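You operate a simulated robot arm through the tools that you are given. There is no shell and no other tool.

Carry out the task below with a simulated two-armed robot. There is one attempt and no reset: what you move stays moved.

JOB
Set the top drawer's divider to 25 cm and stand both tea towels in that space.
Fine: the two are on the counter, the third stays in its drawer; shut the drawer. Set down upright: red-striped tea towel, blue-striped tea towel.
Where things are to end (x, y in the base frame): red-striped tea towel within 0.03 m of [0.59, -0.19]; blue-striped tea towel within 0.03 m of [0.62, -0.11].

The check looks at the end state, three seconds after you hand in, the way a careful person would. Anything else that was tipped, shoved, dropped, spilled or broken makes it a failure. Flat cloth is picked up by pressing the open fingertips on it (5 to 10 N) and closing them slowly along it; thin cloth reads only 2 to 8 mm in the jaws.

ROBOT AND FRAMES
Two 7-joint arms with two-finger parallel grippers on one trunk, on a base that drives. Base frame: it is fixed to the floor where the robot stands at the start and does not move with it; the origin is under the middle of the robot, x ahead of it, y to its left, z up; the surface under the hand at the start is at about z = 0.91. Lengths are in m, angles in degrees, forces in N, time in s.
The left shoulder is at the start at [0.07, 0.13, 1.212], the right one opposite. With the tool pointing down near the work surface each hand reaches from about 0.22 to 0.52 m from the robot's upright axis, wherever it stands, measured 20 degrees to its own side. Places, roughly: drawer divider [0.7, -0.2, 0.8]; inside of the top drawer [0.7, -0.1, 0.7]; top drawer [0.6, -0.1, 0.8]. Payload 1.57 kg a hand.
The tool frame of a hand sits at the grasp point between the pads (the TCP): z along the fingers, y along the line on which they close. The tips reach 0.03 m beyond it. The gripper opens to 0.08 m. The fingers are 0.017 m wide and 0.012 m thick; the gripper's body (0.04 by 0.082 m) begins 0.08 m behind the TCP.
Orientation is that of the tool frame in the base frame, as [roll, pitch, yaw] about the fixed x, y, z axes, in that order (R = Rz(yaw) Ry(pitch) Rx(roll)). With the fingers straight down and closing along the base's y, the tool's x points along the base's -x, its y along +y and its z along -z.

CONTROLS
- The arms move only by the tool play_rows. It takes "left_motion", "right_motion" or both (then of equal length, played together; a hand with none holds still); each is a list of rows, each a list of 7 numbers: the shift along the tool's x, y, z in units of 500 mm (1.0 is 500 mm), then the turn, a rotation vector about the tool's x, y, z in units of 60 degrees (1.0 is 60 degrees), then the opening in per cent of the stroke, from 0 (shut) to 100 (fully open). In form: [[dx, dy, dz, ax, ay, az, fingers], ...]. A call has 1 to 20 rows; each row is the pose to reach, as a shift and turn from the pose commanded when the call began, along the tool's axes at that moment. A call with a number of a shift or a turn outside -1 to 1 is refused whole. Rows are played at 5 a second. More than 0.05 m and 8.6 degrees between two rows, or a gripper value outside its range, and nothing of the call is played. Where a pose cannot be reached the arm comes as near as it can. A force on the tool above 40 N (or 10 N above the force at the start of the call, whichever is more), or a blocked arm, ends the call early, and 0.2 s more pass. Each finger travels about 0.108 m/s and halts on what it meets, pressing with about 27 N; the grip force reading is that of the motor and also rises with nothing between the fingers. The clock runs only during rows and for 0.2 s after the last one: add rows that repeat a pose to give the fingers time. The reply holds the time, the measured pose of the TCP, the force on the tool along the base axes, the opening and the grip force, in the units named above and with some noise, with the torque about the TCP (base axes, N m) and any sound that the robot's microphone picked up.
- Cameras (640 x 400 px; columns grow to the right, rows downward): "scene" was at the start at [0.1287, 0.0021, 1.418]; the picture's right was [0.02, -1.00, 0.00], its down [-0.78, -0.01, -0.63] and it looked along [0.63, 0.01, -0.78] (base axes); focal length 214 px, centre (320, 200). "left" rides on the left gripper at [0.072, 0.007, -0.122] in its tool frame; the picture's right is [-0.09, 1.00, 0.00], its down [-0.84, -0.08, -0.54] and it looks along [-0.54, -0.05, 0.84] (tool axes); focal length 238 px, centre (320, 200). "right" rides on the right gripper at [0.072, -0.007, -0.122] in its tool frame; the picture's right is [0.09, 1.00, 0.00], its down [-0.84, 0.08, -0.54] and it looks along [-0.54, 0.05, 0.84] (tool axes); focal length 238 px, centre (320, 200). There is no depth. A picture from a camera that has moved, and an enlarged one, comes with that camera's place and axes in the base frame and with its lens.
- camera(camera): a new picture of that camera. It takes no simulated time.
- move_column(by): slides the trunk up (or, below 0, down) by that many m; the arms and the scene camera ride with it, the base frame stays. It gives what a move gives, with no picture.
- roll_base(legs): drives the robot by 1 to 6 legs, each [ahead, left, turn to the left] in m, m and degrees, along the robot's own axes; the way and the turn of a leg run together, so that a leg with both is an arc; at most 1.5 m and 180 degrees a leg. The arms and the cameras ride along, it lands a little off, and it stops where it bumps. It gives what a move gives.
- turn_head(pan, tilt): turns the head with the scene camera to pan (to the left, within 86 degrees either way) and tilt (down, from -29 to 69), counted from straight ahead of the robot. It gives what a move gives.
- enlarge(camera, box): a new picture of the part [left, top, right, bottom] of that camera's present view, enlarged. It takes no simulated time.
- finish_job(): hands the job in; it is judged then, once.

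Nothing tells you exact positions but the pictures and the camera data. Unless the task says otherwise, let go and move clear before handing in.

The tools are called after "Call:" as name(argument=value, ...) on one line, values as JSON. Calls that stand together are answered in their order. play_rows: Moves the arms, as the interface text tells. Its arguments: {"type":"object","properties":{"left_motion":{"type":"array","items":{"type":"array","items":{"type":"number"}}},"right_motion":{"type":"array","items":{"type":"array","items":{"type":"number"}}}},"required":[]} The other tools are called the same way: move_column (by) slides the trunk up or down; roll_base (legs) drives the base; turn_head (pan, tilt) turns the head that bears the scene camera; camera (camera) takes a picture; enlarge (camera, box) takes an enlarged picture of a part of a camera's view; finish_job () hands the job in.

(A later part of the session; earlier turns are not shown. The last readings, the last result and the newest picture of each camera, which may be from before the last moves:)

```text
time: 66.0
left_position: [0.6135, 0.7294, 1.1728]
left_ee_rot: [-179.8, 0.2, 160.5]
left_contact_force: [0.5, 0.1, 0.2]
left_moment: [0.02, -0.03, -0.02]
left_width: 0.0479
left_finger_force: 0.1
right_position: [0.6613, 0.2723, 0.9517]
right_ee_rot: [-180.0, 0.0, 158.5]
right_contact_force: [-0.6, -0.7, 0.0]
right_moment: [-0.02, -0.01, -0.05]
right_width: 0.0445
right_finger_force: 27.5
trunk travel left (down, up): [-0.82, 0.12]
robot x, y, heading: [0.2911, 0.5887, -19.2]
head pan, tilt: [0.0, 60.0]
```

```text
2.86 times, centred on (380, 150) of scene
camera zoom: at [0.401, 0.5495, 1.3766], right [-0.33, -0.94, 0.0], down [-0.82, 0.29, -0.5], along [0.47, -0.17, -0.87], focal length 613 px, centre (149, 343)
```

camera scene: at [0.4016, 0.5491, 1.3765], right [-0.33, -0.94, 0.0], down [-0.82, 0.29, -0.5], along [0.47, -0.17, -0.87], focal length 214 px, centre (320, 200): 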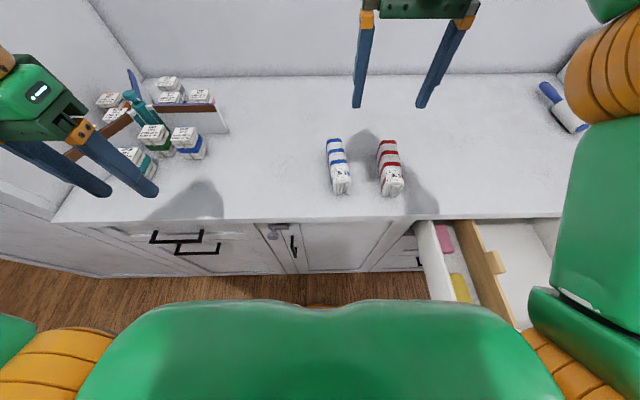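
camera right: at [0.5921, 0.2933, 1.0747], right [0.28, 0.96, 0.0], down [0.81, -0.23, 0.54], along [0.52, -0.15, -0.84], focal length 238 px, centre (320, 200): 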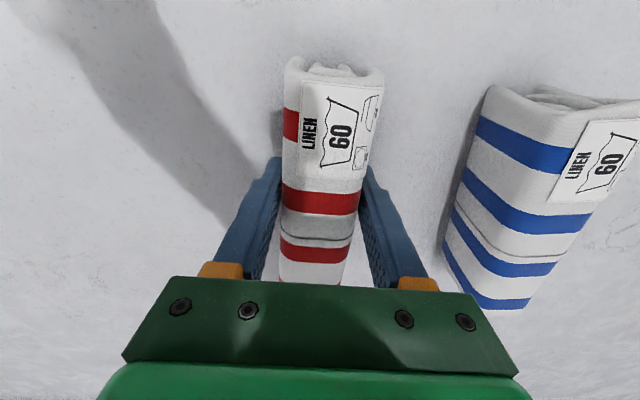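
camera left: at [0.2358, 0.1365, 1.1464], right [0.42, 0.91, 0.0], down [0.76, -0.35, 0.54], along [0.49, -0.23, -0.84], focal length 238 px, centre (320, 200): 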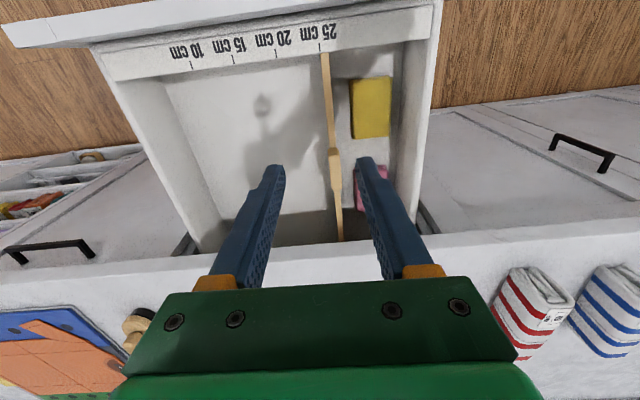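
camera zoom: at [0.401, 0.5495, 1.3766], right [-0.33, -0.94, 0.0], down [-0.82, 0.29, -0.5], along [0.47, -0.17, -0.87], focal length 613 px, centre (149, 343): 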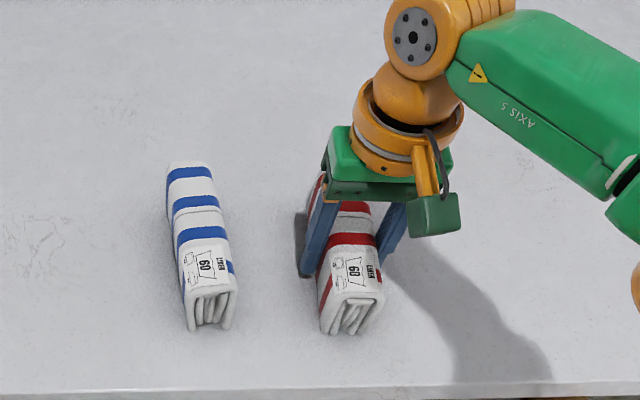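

The red towel is gripped (44 mm). I'll close a touch more and lift.

Call:
play_rows(right_motion=[[0, 0, 0, 0, 0, 0, 40], [0, 0, -0.03, 0, 0, 0, 40], [0, 0, -0.08, 0, 0, 0, 40], [0, 0, -0.14, 0, 0, 0, 40], [0, 0, -0.2, 0, 0, 0, 40], [0, 0, -0.25, 0, 0, 0, 40], [0, 0, -0.25, 0, 0, 0, 40]])

Call:
camera(camera="right")

Call:
enlarge(camera="scene", box=[300, 50, 460, 220])

```text
time: 67.6
left_position: [0.6139, 0.7295, 1.1726]
left_ee_rot: [-179.9, 0.1, 160.5]
left_contact_force: [0.8, -0.6, -0.7]
left_moment: [-0.01, 0.01, 0.04]
left_width: 0.0481
left_finger_force: 0.0
right_position: [0.6617, 0.2709, 1.0758]
right_ee_rot: [179.9, 0.0, 158.5]
right_contact_force: [-1.2, -1.3, -1.2]
right_moment: [-0.01, -0.01, 0.0]
right_width: 0.0445
right_finger_force: 27.4
trunk travel left (down, up): [-0.82, 0.12]
robot x, y, heading: [0.2869, 0.5866, -19.6]
head pan, tilt: [0.0, 60.0]
```

```text
taken
camera right: at [0.5922, 0.2924, 1.1994], right [0.28, 0.96, 0.0], down [0.81, -0.23, 0.54], along [0.52, -0.15, -0.84], focal length 238 px, centre (320, 200)
```

right: 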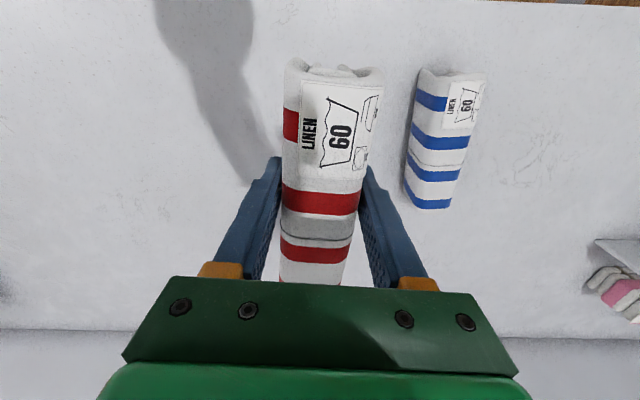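

```text
2.35 times, centred on (380, 135) of scene
camera zoom: at [0.4014, 0.5492, 1.3766], right [-0.33, -0.94, 0.0], down [-0.82, 0.29, -0.5], along [0.47, -0.17, -0.87], focal length 505 px, centre (179, 353)
```

zoom: 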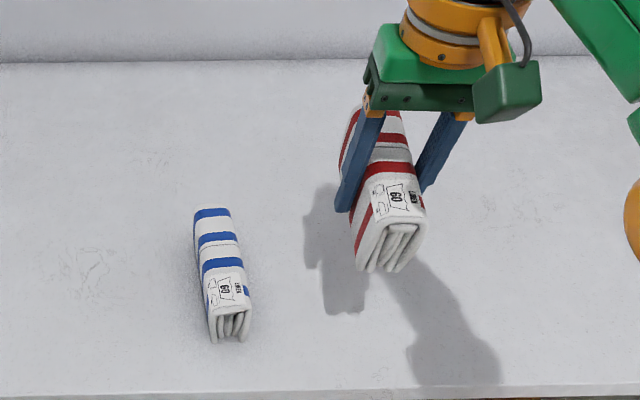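

The towel hangs straight and upright. I'll back away from the counter, slide right in front of the drawer, and then view the drawer.

Call:
roll_base(legs=[[-0.22, 0, 0], [0, -0.49, 0]])

Call:
camera(camera="scene")

Call:
camera(camera="right")

Call:
camera(camera="left")

```text
time: 71.8
left_position: [0.2428, 0.3443, 1.173]
left_ee_rot: [-179.8, 0.2, 160.4]
left_contact_force: [0.6, -0.3, -0.5]
left_moment: [0.02, 0.01, -0.03]
left_width: 0.0481
left_finger_force: 0.1
right_position: [0.291, -0.1136, 1.0756]
right_ee_rot: [-179.9, 0.1, 158.3]
right_contact_force: [0.2, -0.1, -1.2]
right_moment: [0.03, 0.0, -0.01]
right_width: 0.0443
right_finger_force: 26.9
trunk travel left (down, up): [-0.82, 0.12]
robot x, y, heading: [-0.0825, 0.202, -19.6]
head pan, tilt: [0.0, 60.0]
```

```text
taken
camera scene: at [0.0308, 0.1655, 1.3766], right [-0.33, -0.94, 0.0], down [-0.82, 0.29, -0.5], along [0.47, -0.17, -0.87], focal length 214 px, centre (320, 200)
```

scene: 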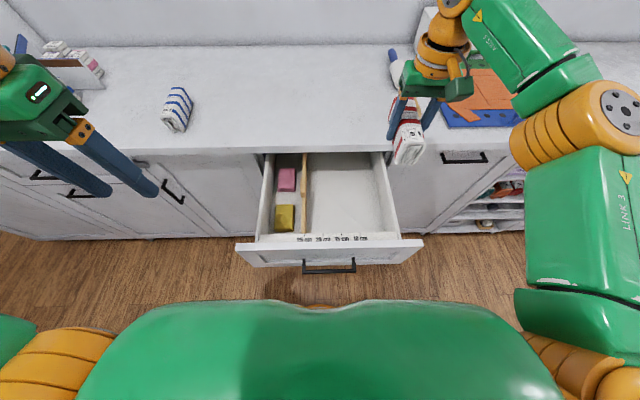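

```text
taken
camera right: at [0.2213, -0.0919, 1.1994], right [0.28, 0.96, 0.0], down [0.81, -0.23, 0.54], along [0.52, -0.15, -0.84], focal length 238 px, centre (320, 200)
```

right: 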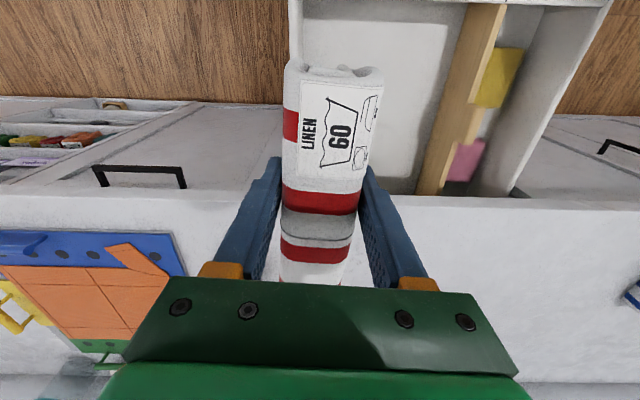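

```text
taken
camera left: at [0.1782, 0.3754, 1.2956], right [0.42, 0.91, 0.0], down [0.76, -0.35, 0.54], along [0.49, -0.23, -0.84], focal length 238 px, centre (320, 200)
```

left: 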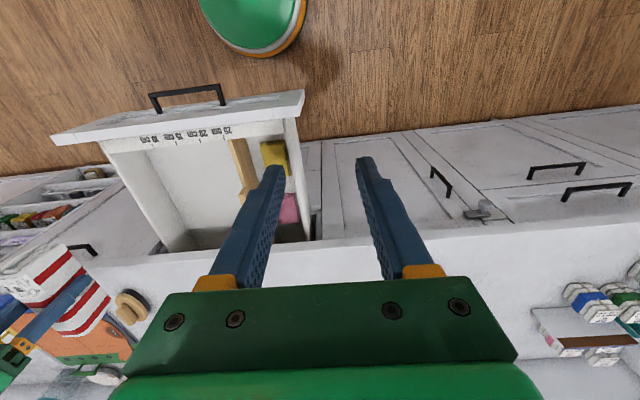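

The towel is held next to the drawer. I'll zoom in to measure the drawer and the handle in its open position.

Call:
enlarge(camera="scene", box=[230, 140, 430, 280])

Call:
enlarge(camera="left", box=[40, 70, 340, 257])

```text
2.86 times, centred on (330, 210) of scene
camera zoom: at [0.0308, 0.1655, 1.3766], right [-0.33, -0.94, 0.0], down [-0.82, 0.29, -0.5], along [0.47, -0.17, -0.87], focal length 613 px, centre (291, 171)
```

zoom: 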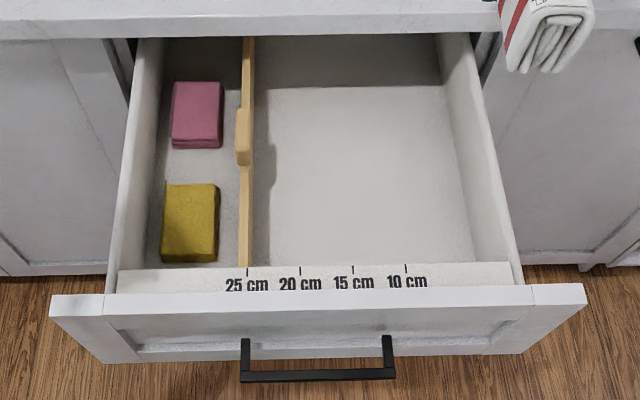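

```text
2.13 times, centred on (190, 164) of left
camera zoom: at [0.1782, 0.3754, 1.2956], right [0.42, 0.91, 0.0], down [0.76, -0.35, 0.54], along [0.49, -0.23, -0.84], focal length 508 px, centre (597, 278)
```

zoom: 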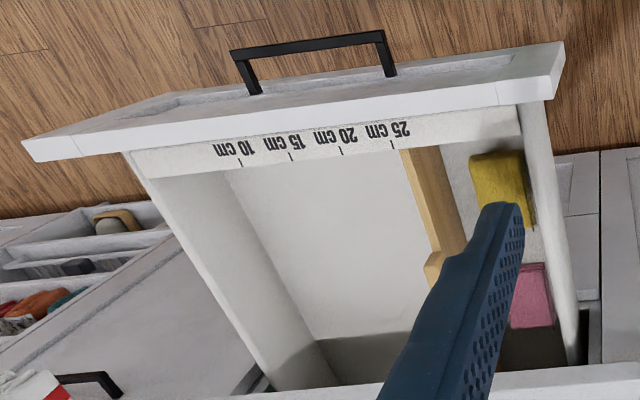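

The handle measures at (0.135, 0.102), so the drawer is out by about (−0.309, +0.101). The red target with the drawer open is then (0.282, −0.088). I'll line up above it and lower the trunk for reach.

Call:
play_rows(right_motion=[[0.018, 0.02, 0, 0, 0, -0.02, 40], [0.0358, 0.041, 0, 0, 0, -0.042, 40], [0.0358, 0.041, 0, 0, 0, -0.042, 40]])

Call:
move_column(by=-0.12)

Call:
camera(camera="scene")

Call:
camera(camera="right")

```text
time: 72.6
left_position: [0.2429, 0.3423, 1.1721]
left_ee_rot: [-179.9, 0.1, 160.4]
left_contact_force: [0.4, 0.9, -0.3]
left_moment: [0.04, 0.0, -0.01]
left_width: 0.048
left_finger_force: 0.0
right_position: [0.2812, -0.0894, 1.0753]
right_ee_rot: [180.0, 0.0, 161.0]
right_contact_force: [-0.3, 0.3, -1.0]
right_moment: [0.02, -0.01, -0.03]
right_width: 0.0446
right_finger_force: 27.3
trunk travel left (down, up): [-0.82, 0.12]
robot x, y, heading: [-0.0803, 0.2014, -19.4]
head pan, tilt: [0.0, 60.0]
```

```text
time: 74.1
left_position: [0.2425, 0.3437, 1.0531]
left_ee_rot: [-179.9, 0.3, 160.4]
left_contact_force: [0.0, 1.2, 0.0]
left_moment: [-0.04, -0.02, -0.02]
left_width: 0.048
left_finger_force: 0.1
right_position: [0.2806, -0.0884, 0.9568]
right_ee_rot: [-179.9, 0.0, 161.0]
right_contact_force: [0.8, -0.7, -1.5]
right_moment: [0.0, -0.04, 0.0]
right_width: 0.0446
right_finger_force: 27.3
trunk travel left (down, up): [-0.7, 0.24]
robot x, y, heading: [-0.0809, 0.1994, -19.5]
head pan, tilt: [0.0, 60.0]
```

```text
taken
camera scene: at [0.0301, 0.1639, 1.2566], right [-0.33, -0.94, 0.0], down [-0.82, 0.29, -0.5], along [0.47, -0.17, -0.87], focal length 214 px, centre (320, 200)
```

scene: 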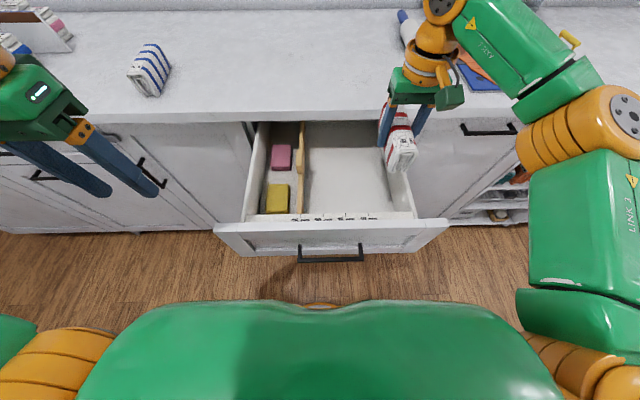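

```text
taken
camera right: at [0.2103, -0.0706, 1.079], right [0.24, 0.97, 0.0], down [0.82, -0.2, 0.54], along [0.53, -0.13, -0.84], focal length 238 px, centre (320, 200)
```

right: 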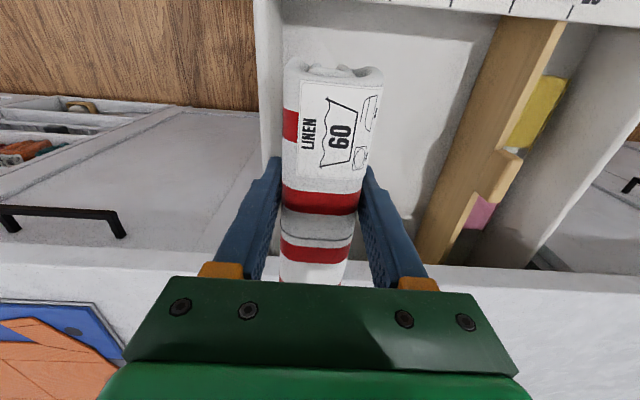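

The towel hangs over the right-hand space with about 2 cm finger clearance to the right wall. I'll lower it to just above the drawer floor.

Call:
play_rows(right_motion=[[0, 0.008, 0.06, 0, 0, 0, 40], [0, 0.008, 0.13, 0, 0, 0, 40], [0, 0.008, 0.2, 0, 0, 0, 40], [0, 0.008, 0.27, 0, 0, 0, 40], [0, 0.008, 0.33, 0, 0, 0, 40], [0, 0.008, 0.33, 0, 0, 0, 40]])

Call:
camera(camera="right")

Call:
enlarge(camera="scene", box=[230, 100, 450, 260])

```text
time: 75.5
left_position: [0.2433, 0.3434, 1.0526]
left_ee_rot: [-179.9, 0.2, 160.4]
left_contact_force: [0.5, -1.0, -0.2]
left_moment: [0.04, 0.01, -0.03]
left_width: 0.048
left_finger_force: 0.1
right_position: [0.2829, -0.0854, 0.7898]
right_ee_rot: [-179.9, 0.0, 161.0]
right_contact_force: [-0.1, 0.3, -1.0]
right_moment: [-0.01, -0.01, 0.03]
right_width: 0.0444
right_finger_force: 26.7
trunk travel left (down, up): [-0.7, 0.24]
robot x, y, heading: [-0.0837, 0.2035, -19.6]
head pan, tilt: [0.0, 60.0]
```

```text
taken
camera right: at [0.2121, -0.0666, 0.9135], right [0.24, 0.97, 0.0], down [0.82, -0.2, 0.54], along [0.53, -0.13, -0.84], focal length 238 px, centre (320, 200)
```

right: 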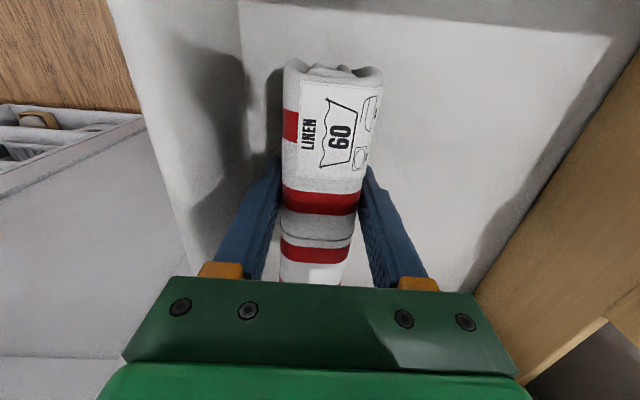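

```text
2.50 times, centred on (340, 180) of scene
camera zoom: at [0.03, 0.164, 1.2566], right [-0.33, -0.94, 0.0], down [-0.82, 0.29, -0.5], along [0.47, -0.17, -0.87], focal length 536 px, centre (270, 250)
```

zoom: 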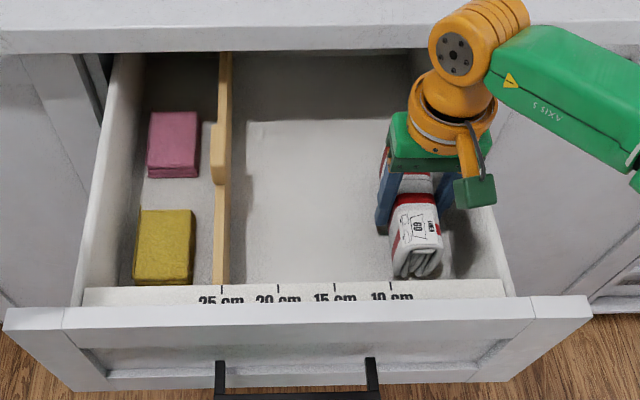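

Nearly down. I'll descend in small steps until the towel touches the floor.

Call:
play_rows(right_motion=[[0, 0, 0.015, 0, 0, 0, 40], [0, 0, 0.03, 0, 0, 0, 40], [0, 0, 0.04, 0, 0, 0, 40], [0, 0, 0.05, 0, 0, 0, 40], [0, 0, 0.05, 0, 0, 0, 40]])

```text
time: 76.7
left_position: [0.2415, 0.3446, 1.054]
left_ee_rot: [-179.8, 0.3, 160.4]
left_contact_force: [-0.4, 0.1, -0.4]
left_moment: [-0.01, 0.01, 0.01]
left_width: 0.0477
left_finger_force: 0.0
right_position: [0.2824, -0.0836, 0.7667]
right_ee_rot: [180.0, 0.2, 161.0]
right_contact_force: [0.6, -1.7, 13.6]
right_moment: [0.14, 0.46, 0.07]
right_width: 0.0445
right_finger_force: 26.1
trunk travel left (down, up): [-0.7, 0.24]
robot x, y, heading: [-0.0809, 0.2025, -19.5]
head pan, tilt: [0.0, 60.0]
```

It has touched down (13.6 N upward). I'll ease the press and open the fingers gently.

Call:
play_rows(right_motion=[[0, 0, -0.003, 0, 0, 0, 50], [0, 0, -0.003, 0, 0, 0, 58], [0, 0, -0.003, 0, 0, 0, 64], [0, 0, -0.003, 0, 0, 0, 69], [0, 0, -0.003, 0, 0, 0, 69]])

Call:
camera(camera="right")

Call:
enlarge(camera="scene", box=[340, 120, 450, 230])

```text
time: 77.9
left_position: [0.2436, 0.3428, 1.0524]
left_ee_rot: [-179.9, 0.2, 160.5]
left_contact_force: [0.2, -0.2, 0.4]
left_moment: [-0.03, 0.03, -0.01]
left_width: 0.0482
left_finger_force: 0.1
right_position: [0.2813, -0.0855, 0.7671]
right_ee_rot: [179.9, 0.0, 161.0]
right_contact_force: [-0.7, 0.0, -0.6]
right_moment: [0.02, 0.02, 0.02]
right_width: 0.0553
right_finger_force: 0.0
trunk travel left (down, up): [-0.7, 0.24]
robot x, y, heading: [-0.0828, 0.2047, -19.3]
head pan, tilt: [0.0, 60.0]
```

```text
taken
camera right: at [0.2118, -0.0669, 0.8903], right [0.24, 0.97, 0.0], down [0.82, -0.2, 0.54], along [0.53, -0.13, -0.84], focal length 238 px, centre (320, 200)
```

right: 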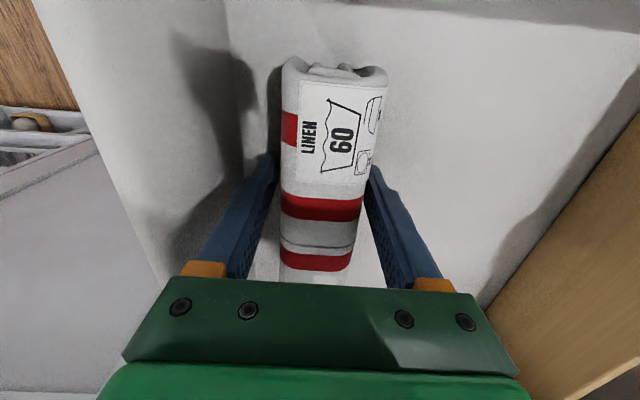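

```text
3.64 times, centred on (395, 175) of scene
camera zoom: at [0.03, 0.164, 1.2566], right [-0.33, -0.94, 0.0], down [-0.82, 0.29, -0.5], along [0.47, -0.17, -0.87], focal length 780 px, centre (47, 291)
```

zoom: 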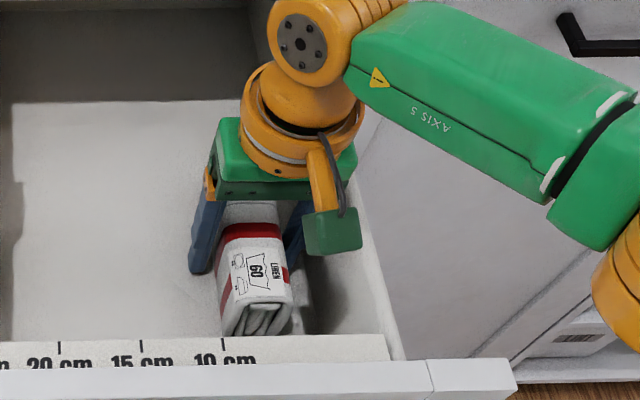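

Red stands free. I'll rise straight up out of the drawer and look.

Call:
play_rows(right_motion=[[0, 0, -0.03, 0, 0, 0, 69], [0, 0, -0.08, 0, 0, 0, 69], [0, 0, -0.16, 0, 0, 0, 69], [0, 0, -0.25, 0, 0, 0, 69], [0, 0, -0.34, 0, 0, 0, 69], [0, 0, -0.42, 0, 0, 0, 69], [0, 0, -0.42, 0, 0, 0, 69]])

Call:
camera(camera="right")

Call:
enlarge(camera="scene", box=[230, 100, 450, 260])

```text
time: 79.5
left_position: [0.2438, 0.3432, 1.054]
left_ee_rot: [-179.8, 0.2, 160.3]
left_contact_force: [0.4, 0.2, 0.7]
left_moment: [-0.04, -0.04, -0.02]
left_width: 0.0482
left_finger_force: 0.0
right_position: [0.2822, -0.0858, 0.9771]
right_ee_rot: [-180.0, 0.0, 160.9]
right_contact_force: [-1.2, 0.0, 0.2]
right_moment: [-0.04, 0.01, 0.02]
right_width: 0.0552
right_finger_force: 0.0
trunk travel left (down, up): [-0.7, 0.24]
robot x, y, heading: [-0.0831, 0.2015, -19.0]
head pan, tilt: [0.0, 60.0]
```

```text
taken
camera right: at [0.2108, -0.0672, 1.1006], right [0.24, 0.97, 0.0], down [0.82, -0.2, 0.54], along [0.53, -0.13, -0.84], focal length 238 px, centre (320, 200)
```

right: 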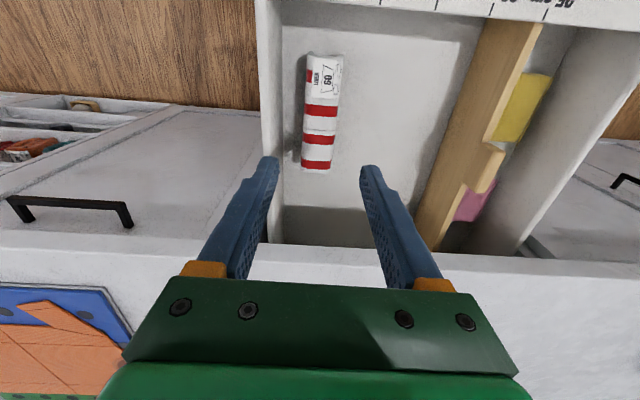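

```text
2.50 times, centred on (340, 180) of scene
camera zoom: at [0.0302, 0.1637, 1.2566], right [-0.33, -0.94, 0.0], down [-0.82, 0.29, -0.5], along [0.47, -0.17, -0.87], focal length 536 px, centre (270, 250)
```

zoom: 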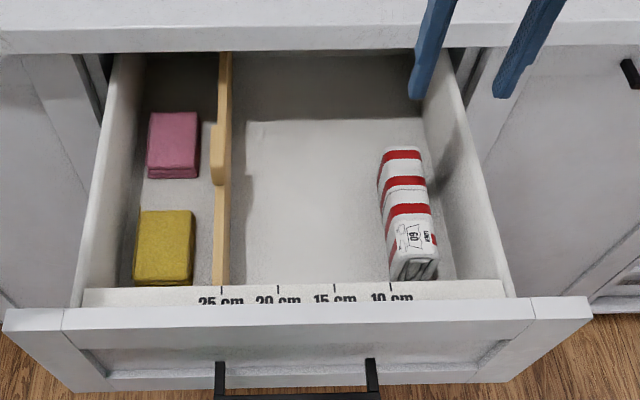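

Red stands upright at about (0.28, −0.085), as planned. Now I'll go back for the blue towel: trunk up, slide left, then forward.

Call:
move_column(by=0.12)

Call:
roll_base(legs=[[0, 0.53, 0], [0.24, 0, 0]])

Call:
camera(camera="right")

Call:
camera(camera="scene")

```text
time: 81.0
left_position: [0.2425, 0.3423, 1.1741]
left_ee_rot: [-179.9, 0.2, 160.4]
left_contact_force: [0.9, -0.2, 0.1]
left_moment: [-0.01, 0.0, -0.01]
left_width: 0.0481
left_finger_force: 0.0
right_position: [0.282, -0.0849, 1.0959]
right_ee_rot: [179.9, 0.0, 161.0]
right_contact_force: [-0.1, -1.1, -0.5]
right_moment: [0.01, 0.0, 0.01]
right_width: 0.055
right_finger_force: 0.1
trunk travel left (down, up): [-0.82, 0.12]
robot x, y, heading: [-0.0801, 0.203, -19.4]
head pan, tilt: [0.0, 60.0]
```

```text
time: 85.4
left_position: [0.6387, 0.7648, 1.1748]
left_ee_rot: [-179.9, 0.3, 160.6]
left_contact_force: [0.2, 1.1, 0.3]
left_moment: [0.0, -0.03, 0.01]
left_width: 0.0481
left_finger_force: 0.1
right_position: [0.6783, 0.337, 1.0979]
right_ee_rot: [180.0, 0.2, 161.2]
right_contact_force: [-0.6, -0.3, -0.7]
right_moment: [-0.01, -0.03, -0.02]
right_width: 0.0553
right_finger_force: 0.2
trunk travel left (down, up): [-0.82, 0.12]
robot x, y, heading: [0.3158, 0.6201, -19.4]
head pan, tilt: [0.0, 60.0]
```

```text
taken
camera right: at [0.6074, 0.3545, 1.2212], right [0.23, 0.97, 0.0], down [0.82, -0.2, 0.54], along [0.53, -0.13, -0.84], focal length 238 px, centre (320, 200)
```

right: 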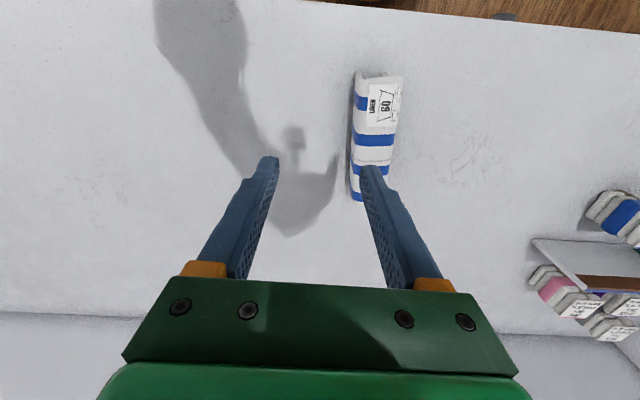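

```text
taken
camera scene: at [0.4256, 0.585, 1.3769], right [-0.33, -0.94, 0.0], down [-0.82, 0.29, -0.5], along [0.47, -0.17, -0.86], focal length 214 px, centre (320, 200)
```

scene: 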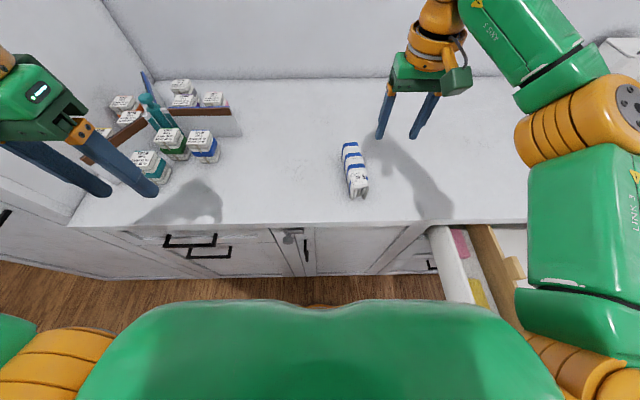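

Call:
enlarge(camera="right", box=[320, 60, 448, 210])

Call:
enlarge(camera="scene", box=[310, 120, 406, 210])

```text
2.67 times, centred on (384, 135) of right
camera zoom: at [0.6074, 0.3545, 1.2212], right [0.23, 0.97, 0.0], down [0.82, -0.2, 0.54], along [0.53, -0.13, -0.84], focal length 636 px, centre (149, 373)
```

zoom: 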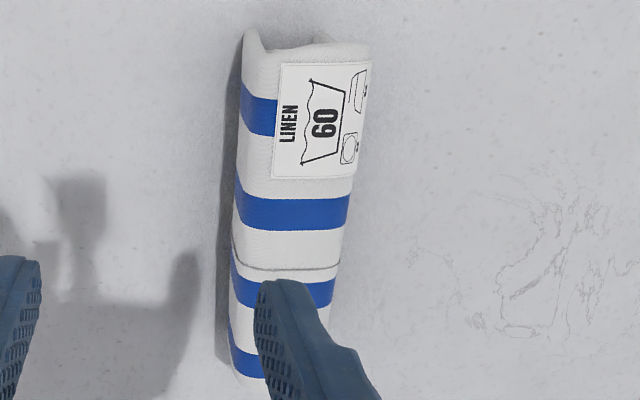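

```text
4.44 times, centred on (358, 165) of scene
camera zoom: at [0.4256, 0.585, 1.3769], right [-0.33, -0.94, 0.0], down [-0.82, 0.29, -0.5], along [0.47, -0.17, -0.86], focal length 953 px, centre (151, 356)
```

zoom: 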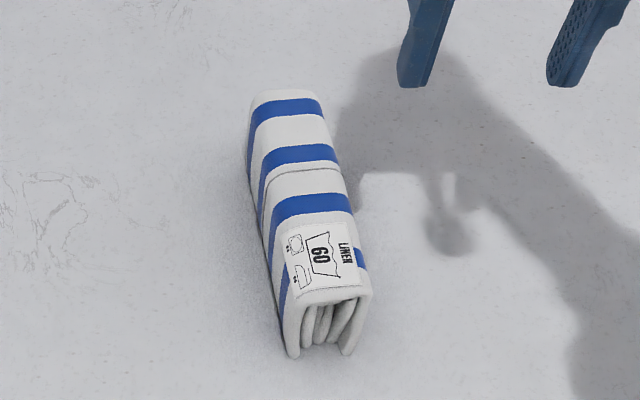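

Blue re-measures at about (0.720, 0.390), turned about 5° relative to the hand. I'll position above it, with the same turn.

Call:
play_rows(right_motion=[[-0.015, 0.042, 0, 0, 0, -0.03, 100], [-0.03, 0.085, 0.02, 0, 0, -0.06, 100], [-0.0446, 0.1272, 0.06, 0, 0, -0.088, 100], [-0.0446, 0.1272, 0.13, 0, 0, -0.088, 100], [-0.0446, 0.1272, 0.13, 0, 0, -0.088, 100]])

Call:
camera(camera="right")

Call:
enlarge(camera="scene", box=[290, 60, 450, 210])

```text
time: 86.6
left_position: [0.6408, 0.7652, 1.1744]
left_ee_rot: [-179.9, 0.2, 160.6]
left_contact_force: [0.9, 0.2, 0.0]
left_moment: [0.0, 0.01, 0.0]
left_width: 0.048
left_finger_force: 0.0
right_position: [0.7225, 0.3896, 1.0311]
right_ee_rot: [180.0, 0.0, 166.4]
right_contact_force: [-0.5, 0.4, -0.5]
right_moment: [0.01, -0.02, -0.02]
right_width: 0.0799
right_finger_force: 0.1
trunk travel left (down, up): [-0.82, 0.12]
robot x, y, heading: [0.3175, 0.6201, -19.4]
head pan, tilt: [0.0, 60.0]
```

```text
taken
camera right: at [0.6501, 0.4003, 1.1542], right [0.14, 0.99, 0.0], down [0.83, -0.12, 0.54], along [0.54, -0.08, -0.84], focal length 238 px, centre (320, 200)
```

right: 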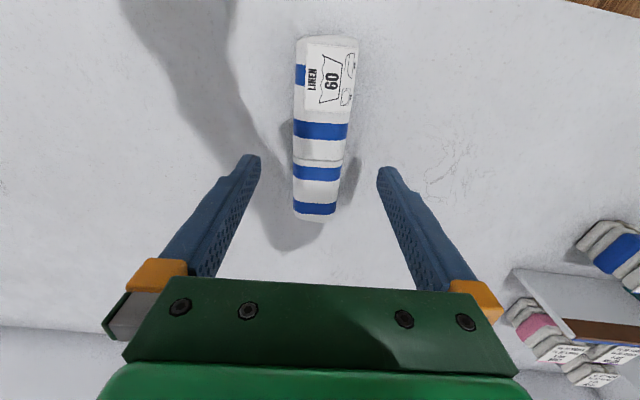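

```text
2.67 times, centred on (370, 135) of scene
camera zoom: at [0.428, 0.584, 1.3767], right [-0.33, -0.94, 0.0], down [-0.82, 0.29, -0.5], along [0.47, -0.16, -0.87], focal length 572 px, centre (187, 373)
```

zoom: 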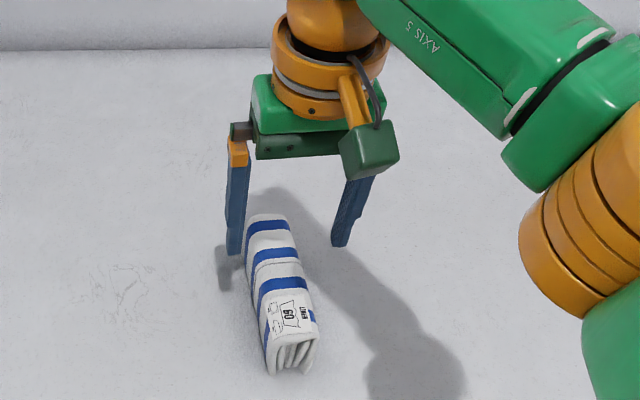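

Centred. I'll descend and close gently.

Call:
play_rows(right_motion=[[0.016, 0, 0.05, 0, 0, 0, 100], [0.016, 0, 0.1, 0, 0, 0, 100], [0.016, 0, 0.15, 0, 0, 0, 100], [0.016, 0, 0.16, 0, 0, 0, 100], [0.016, 0, 0.16, 0, 0, 0, 100]])

Call:
play_rows(right_motion=[[0, 0, 0, 0, 0, 0, 80], [0, 0, 0, 0, 0, 0, 70], [0, 0, 0, 0, 0, 0, 60], [0, 0, 0, 0, 0, 0, 54], [0, 0, 0, 0, 0, 0, 48], [0, 0, 0, 0, 0, 0, 40]])

Call:
camera(camera="right")

```text
time: 87.8
left_position: [0.6404, 0.7647, 1.1739]
left_ee_rot: [-179.9, 0.2, 160.5]
left_contact_force: [-0.5, -0.4, 0.0]
left_moment: [0.0, -0.02, 0.01]
left_width: 0.048
left_finger_force: 0.1
right_position: [0.7154, 0.3912, 0.9516]
right_ee_rot: [-180.0, -0.1, 166.3]
right_contact_force: [-0.3, 0.5, -0.4]
right_moment: [0.0, 0.01, 0.01]
right_width: 0.0799
right_finger_force: 0.0
trunk travel left (down, up): [-0.82, 0.12]
robot x, y, heading: [0.3109, 0.6248, -19.0]
head pan, tilt: [0.0, 60.0]
```

```text
time: 89.2
left_position: [0.6413, 0.7641, 1.1726]
left_ee_rot: [-179.9, 0.2, 160.7]
left_contact_force: [-0.3, -0.2, -0.5]
left_moment: [0.02, 0.0, 0.01]
left_width: 0.0481
left_finger_force: 0.1
right_position: [0.7145, 0.3911, 0.9516]
right_ee_rot: [-179.9, 0.1, 166.5]
right_contact_force: [0.8, -0.7, 0.5]
right_moment: [0.0, 0.0, 0.03]
right_width: 0.0444
right_finger_force: 27.0
trunk travel left (down, up): [-0.82, 0.12]
robot x, y, heading: [0.3158, 0.6211, -19.5]
head pan, tilt: [0.0, 60.0]
```

```text
taken
camera right: at [0.6429, 0.4022, 1.0753], right [0.14, 0.99, 0.0], down [0.83, -0.12, 0.54], along [0.54, -0.08, -0.84], focal length 238 px, centre (320, 200)
```

right: 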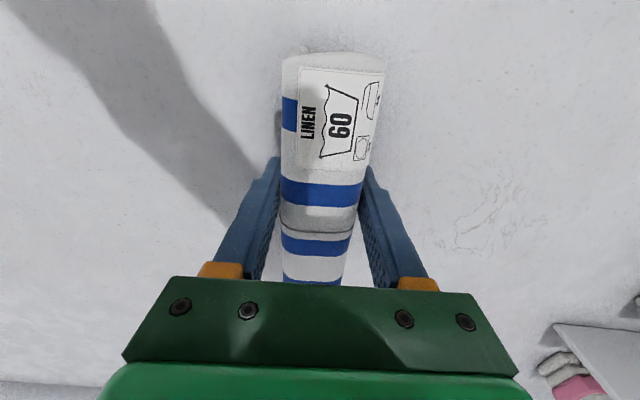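

Blue is gripped. I'll lift it, back away and slide right to the drawer.

Call:
play_rows(right_motion=[[0, 0, -0.03, 0, 0, 0, 40], [0, 0, -0.08, 0, 0, 0, 40], [0, 0, -0.14, 0, 0, 0, 40], [0, 0, -0.2, 0, 0, 0, 40], [0, 0, -0.25, 0, 0, 0, 40], [0, 0, -0.25, 0, 0, 0, 40]])

Call:
roll_base(legs=[[-0.24, 0, 0], [0, -0.447, 0]])

Call:
camera(camera="right")

Call:
camera(camera="scene")

```text
time: 90.6
left_position: [0.6409, 0.7632, 1.1744]
left_ee_rot: [-179.9, 0.3, 160.6]
left_contact_force: [0.1, 0.2, -0.5]
left_moment: [0.03, -0.01, -0.01]
left_width: 0.0477
left_finger_force: 0.1
right_position: [0.7149, 0.3895, 1.0769]
right_ee_rot: [179.9, 0.0, 166.4]
right_contact_force: [-0.1, 0.1, -0.9]
right_moment: [-0.03, 0.0, 0.02]
right_width: 0.0446
right_finger_force: 26.8
trunk travel left (down, up): [-0.82, 0.12]
robot x, y, heading: [0.3156, 0.618, -19.5]
head pan, tilt: [0.0, 60.0]
```

```text
time: 94.7
left_position: [0.2647, 0.4244, 1.1729]
left_ee_rot: [-179.8, 0.2, 160.7]
left_contact_force: [-0.5, 0.3, 0.0]
left_moment: [-0.02, 0.0, -0.02]
left_width: 0.0484
left_finger_force: 0.1
right_position: [0.3386, 0.0496, 1.0775]
right_ee_rot: [-179.8, 0.0, 166.5]
right_contact_force: [-0.4, 0.8, -0.6]
right_moment: [-0.01, 0.02, 0.0]
right_width: 0.0447
right_finger_force: 27.2
trunk travel left (down, up): [-0.82, 0.12]
robot x, y, heading: [-0.0637, 0.2784, -19.3]
head pan, tilt: [0.0, 60.0]
```

```text
taken
camera right: at [0.2665, 0.0613, 1.2004], right [0.14, 0.99, 0.0], down [0.83, -0.12, 0.54], along [0.54, -0.08, -0.84], focal length 238 px, centre (320, 200)
```

right: 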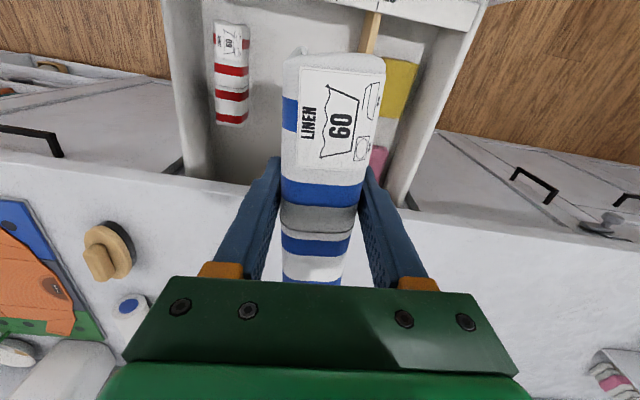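

```text
taken
camera scene: at [0.0526, 0.2438, 1.3766], right [-0.33, -0.94, 0.0], down [-0.82, 0.28, -0.5], along [0.47, -0.17, -0.87], focal length 214 px, centre (320, 200)
```

scene: 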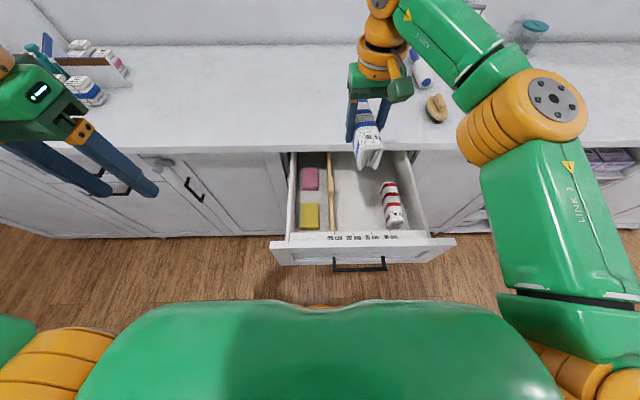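

Both are in view: red standing in the drawer, blue in hand. I'll line blue up over its spot (0.315, −0.009 at the hand), straighten it to the drawer, and lower the trunk.

Call:
play_rows(right_motion=[[0.006, -0.04, 0, 0, 0, 0.03, 40], [0.012, -0.08, 0, 0, 0, 0.06, 40], [0.0184, -0.125, 0, 0, 0, 0.09, 40], [0.0184, -0.125, 0, 0, 0, 0.09, 40]])

Call:
move_column(by=-0.12)

Call:
camera(camera="right")

Call:
enlarge(camera="scene", box=[240, 100, 480, 280])

```text
time: 95.7
left_position: [0.2642, 0.4218, 1.1734]
left_ee_rot: [-179.9, 0.3, 160.7]
left_contact_force: [0.3, -0.8, -0.3]
left_moment: [0.02, -0.01, 0.01]
left_width: 0.0479
left_finger_force: 0.1
right_position: [0.3151, -0.0093, 1.0768]
right_ee_rot: [-180.0, 0.0, 161.1]
right_contact_force: [-0.6, 0.6, 0.3]
right_moment: [0.0, 0.01, 0.0]
right_width: 0.0446
right_finger_force: 27.1
trunk travel left (down, up): [-0.82, 0.12]
robot x, y, heading: [-0.0576, 0.2741, -19.2]
head pan, tilt: [0.0, 60.0]
```

```text
time: 97.2
left_position: [0.2641, 0.4209, 1.0542]
left_ee_rot: [-179.9, 0.2, 160.7]
left_contact_force: [-0.6, 0.0, -0.9]
left_moment: [0.0, 0.01, -0.04]
left_width: 0.0478
left_finger_force: 0.0
right_position: [0.3145, -0.009, 0.9556]
right_ee_rot: [180.0, 0.0, 161.1]
right_contact_force: [1.3, 0.1, -1.8]
right_moment: [0.01, -0.04, -0.01]
right_width: 0.0445
right_finger_force: 27.4
trunk travel left (down, up): [-0.7, 0.24]
robot x, y, heading: [-0.0582, 0.2824, -19.2]
head pan, tilt: [0.0, 60.0]
```

```text
taken
camera right: at [0.2436, 0.008, 1.0803], right [0.24, 0.97, 0.0], down [0.82, -0.2, 0.54], along [0.53, -0.13, -0.84], focal length 238 px, centre (320, 200)
```

right: 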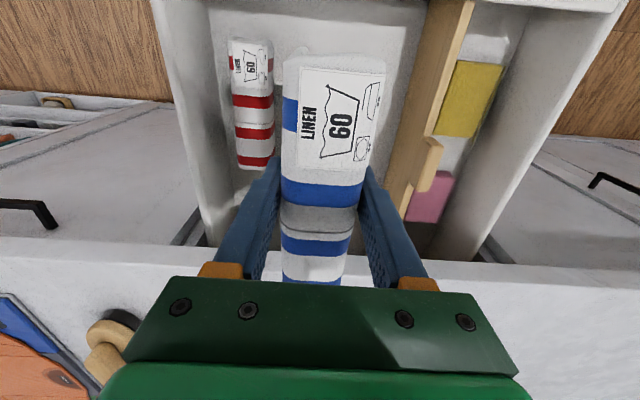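

```text
2.22 times, centred on (360, 190) of scene
camera zoom: at [0.0517, 0.2419, 1.2566], right [-0.33, -0.94, 0.0], down [-0.82, 0.29, -0.5], along [0.47, -0.16, -0.87], focal length 477 px, centre (231, 222)
```

zoom: 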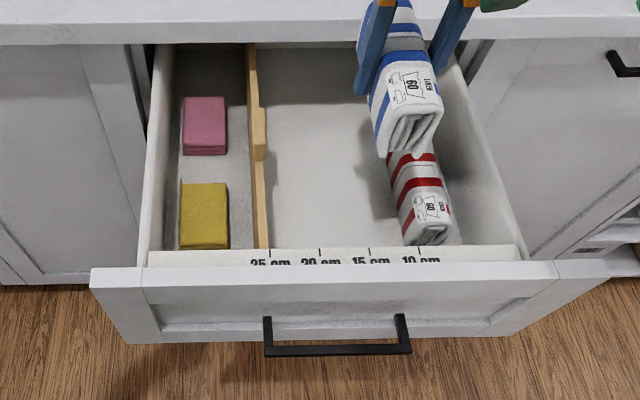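

Red is measured at (0.281, −0.084), unchanged, with a clear gap to where blue will come down. I'll lower blue.

Call:
play_rows(right_motion=[[0, 0, 0.06, 0, 0, 0, 40], [0, 0, 0.13, 0, 0, 0, 40], [0, 0, 0.2, 0, 0, 0, 40], [0, 0, 0.27, 0, 0, 0, 40], [0, 0, 0.34, 0, 0, 0, 40], [0, 0, 0.34, 0, 0, 0, 40]])

Call:
play_rows(right_motion=[[0, 0, 0.01, 0, 0, 0, 40], [0, 0, 0.02, 0, 0, 0, 40], [0, 0, 0.03, 0, 0, 0, 40], [0, 0, 0.038, 0, 0, 0, 40], [0, 0, 0.038, 0, 0, 0, 40]])

Call:
camera(camera="right")

```text
time: 98.6
left_position: [0.2641, 0.4212, 1.0527]
left_ee_rot: [-179.9, 0.2, 160.8]
left_contact_force: [-0.4, -0.2, -0.2]
left_moment: [0.0, -0.03, 0.01]
left_width: 0.0481
left_finger_force: 0.1
right_position: [0.3135, -0.0094, 0.7859]
right_ee_rot: [179.9, 0.0, 161.1]
right_contact_force: [0.5, 0.0, 0.1]
right_moment: [-0.03, -0.02, -0.02]
right_width: 0.0445
right_finger_force: 27.4
trunk travel left (down, up): [-0.7, 0.24]
robot x, y, heading: [-0.0632, 0.278, -19.1]
head pan, tilt: [0.0, 60.0]
```

```text
time: 99.8
left_position: [0.2577, 0.4248, 1.0546]
left_ee_rot: [-179.8, 0.6, 160.6]
left_contact_force: [1.0, -0.2, -0.8]
left_moment: [-0.01, -0.02, -0.02]
left_width: 0.0481
left_finger_force: 0.1
right_position: [0.3107, -0.0077, 0.7727]
right_ee_rot: [180.0, 0.8, 161.0]
right_contact_force: [0.8, -5.6, 38.5]
right_moment: [-0.19, -0.13, 0.14]
right_width: 0.045
right_finger_force: 26.7
trunk travel left (down, up): [-0.7, 0.24]
robot x, y, heading: [-0.0603, 0.2804, -19.2]
head pan, tilt: [0.0, 60.0]
```

```text
taken
camera right: at [0.2383, 0.0105, 0.8956], right [0.24, 0.97, 0.0], down [0.81, -0.2, 0.55], along [0.54, -0.13, -0.83], focal length 238 px, centre (320, 200)
```

right: 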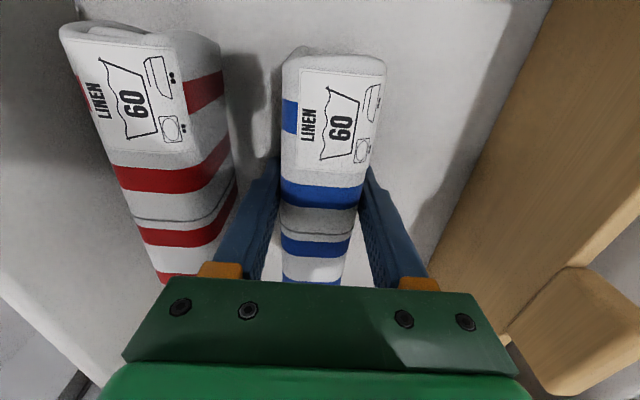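

Contact came about 6 mm earlier than with red, at 38 N. I'll check what is touching before releasing.

Call:
camera(camera="scene")

Call:
enlarge(camera="scene", box=[260, 100, 440, 260])

Call:
camera(camera="left")

```text
taken
camera scene: at [0.0438, 0.246, 1.2579], right [-0.33, -0.94, 0.0], down [-0.81, 0.28, -0.51], along [0.48, -0.17, -0.86], focal length 214 px, centre (320, 200)
```

scene: 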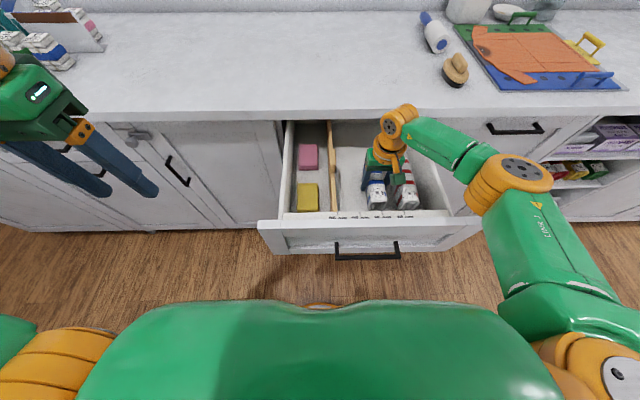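

```text
2.50 times, centred on (350, 180) of scene
camera zoom: at [0.0438, 0.246, 1.2579], right [-0.33, -0.94, 0.0], down [-0.81, 0.28, -0.51], along [0.48, -0.17, -0.86], focal length 536 px, centre (245, 250)
```

zoom: 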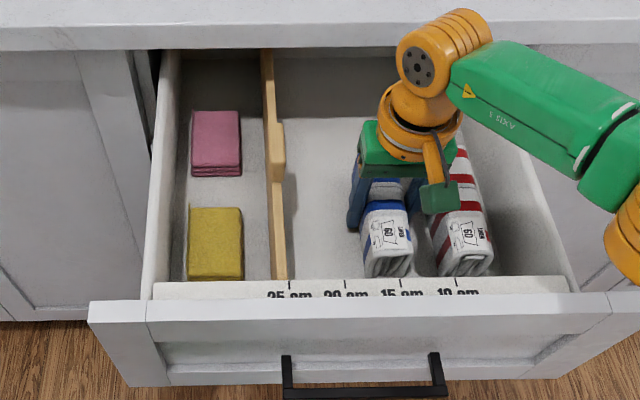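

```text
taken
camera left: at [0.191, 0.4562, 1.1775], right [0.42, 0.91, 0.0], down [0.76, -0.35, 0.55], along [0.5, -0.23, -0.83], focal length 238 px, centre (320, 200)
```

left: 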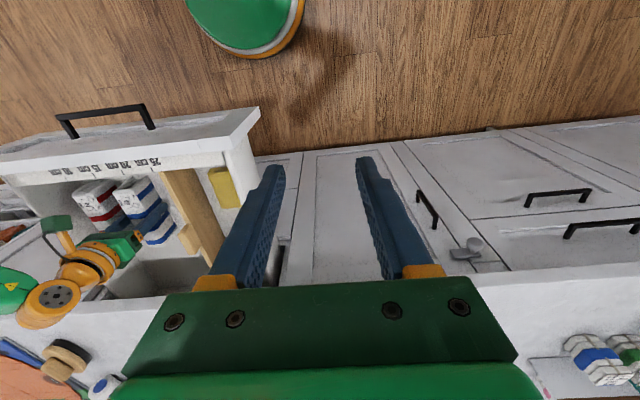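

Nothing but the towel touches, so it's on the floor. I'll ease off the press, then open gently.

Call:
play_rows(right_motion=[[0, 0, -0.005, 0, 0, 0, 40], [0, 0, -0.01, 0, 0, 0, 40], [0, 0, -0.01, 0, 0, 0, 40]])

```text
time: 100.6
left_position: [0.2625, 0.4226, 1.0539]
left_ee_rot: [-179.8, 0.2, 160.7]
left_contact_force: [1.1, -0.2, -0.3]
left_moment: [0.03, 0.05, 0.0]
left_width: 0.0478
left_finger_force: 0.0
right_position: [0.3135, -0.0089, 0.7724]
right_ee_rot: [180.0, -0.1, 161.1]
right_contact_force: [-0.6, 0.5, 2.2]
right_moment: [0.01, -0.17, 0.02]
right_width: 0.0446
right_finger_force: 27.1
trunk travel left (down, up): [-0.7, 0.24]
robot x, y, heading: [-0.0654, 0.2837, -19.1]
head pan, tilt: [0.0, 60.0]
```

Call:
play_rows(right_motion=[[0, 0, 0, 0, 0, 0, 54], [0, 0, 0, 0, 0, 0, 60], [0, 0, 0, 0, 0, 0, 66], [0, 0, 0, 0, 0, 0, 70], [0, 0, 0, 0, 0, 0, 70]])

Call:
camera(camera="right")

Call:
play_rows(right_motion=[[0, 0, -0.03, 0, 0, 0, 70], [0, 0, -0.08, 0, 0, 0, 70], [0, 0, -0.16, 0, 0, 0, 70], [0, 0, -0.25, 0, 0, 0, 70], [0, 0, -0.34, 0, 0, 0, 70], [0, 0, -0.42, 0, 0, 0, 70], [0, 0, -0.42, 0, 0, 0, 70]])

Call:
camera(camera="right")

Call:
enlarge(camera="scene", box=[260, 100, 460, 260])

```text
time: 101.8
left_position: [0.264, 0.4233, 1.0524]
left_ee_rot: [-179.9, 0.2, 160.7]
left_contact_force: [0.0, 0.4, -0.9]
left_moment: [-0.01, 0.02, 0.01]
left_width: 0.0481
left_finger_force: 0.1
right_position: [0.3137, -0.0097, 0.773]
right_ee_rot: [180.0, 0.0, 161.1]
right_contact_force: [0.7, -0.8, 0.6]
right_moment: [-0.01, 0.02, 0.01]
right_width: 0.056
right_finger_force: 0.1
trunk travel left (down, up): [-0.7, 0.24]
robot x, y, heading: [-0.0593, 0.2775, -19.0]
head pan, tilt: [0.0, 60.0]
```

```text
taken
camera right: at [0.2436, 0.008, 0.8966], right [0.24, 0.97, 0.0], down [0.82, -0.2, 0.54], along [0.53, -0.13, -0.84], focal length 238 px, centre (320, 200)
```

right: 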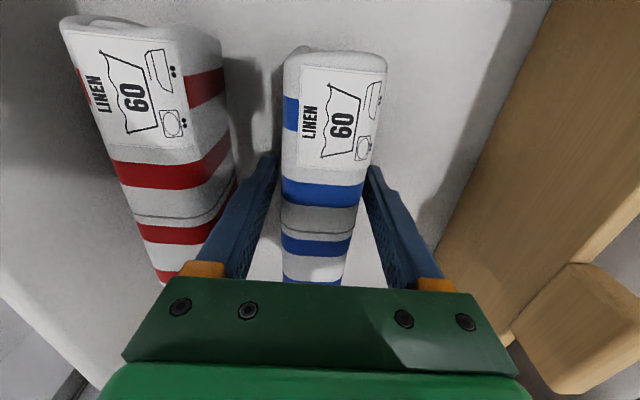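

```text
time: 103.4
left_position: [0.265, 0.4215, 1.0531]
left_ee_rot: [-179.9, 0.2, 160.7]
left_contact_force: [0.2, 0.3, 0.1]
left_moment: [0.01, 0.01, -0.01]
left_width: 0.0479
left_finger_force: 0.0
right_position: [0.3138, -0.0098, 0.9825]
right_ee_rot: [-180.0, 0.0, 161.1]
right_contact_force: [0.0, 0.1, 0.5]
right_moment: [-0.01, 0.01, 0.05]
right_width: 0.0559
right_finger_force: 0.0
trunk travel left (down, up): [-0.7, 0.24]
robot x, y, heading: [-0.0596, 0.2859, -19.2]
head pan, tilt: [0.0, 60.0]
```

```text
taken
camera right: at [0.2433, 0.0085, 1.1067], right [0.24, 0.97, 0.0], down [0.82, -0.2, 0.54], along [0.53, -0.13, -0.84], focal length 238 px, centre (320, 200)
```

right: 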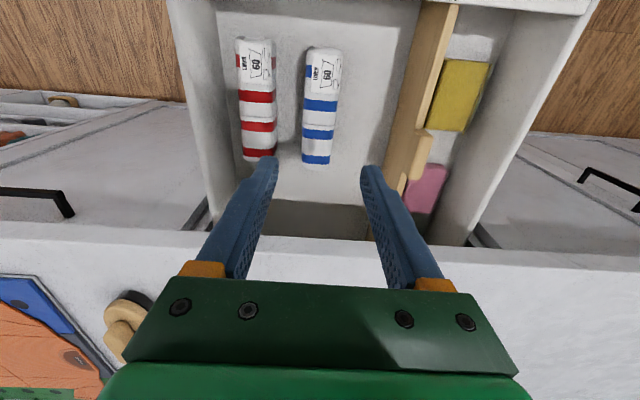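

```text
2.50 times, centred on (360, 180) of scene
camera zoom: at [0.0518, 0.2417, 1.2566], right [-0.33, -0.94, 0.0], down [-0.82, 0.29, -0.5], along [0.47, -0.16, -0.87], focal length 536 px, centre (220, 250)
```

zoom: 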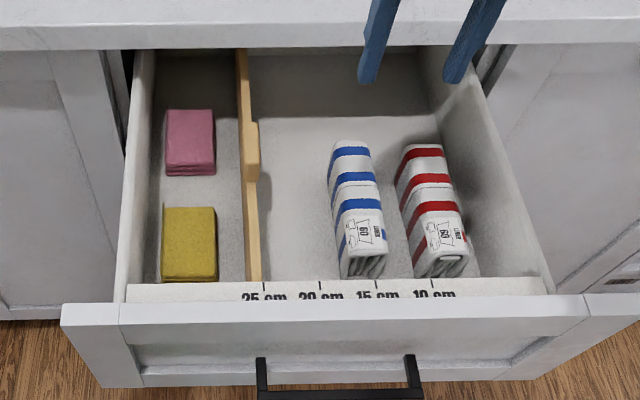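

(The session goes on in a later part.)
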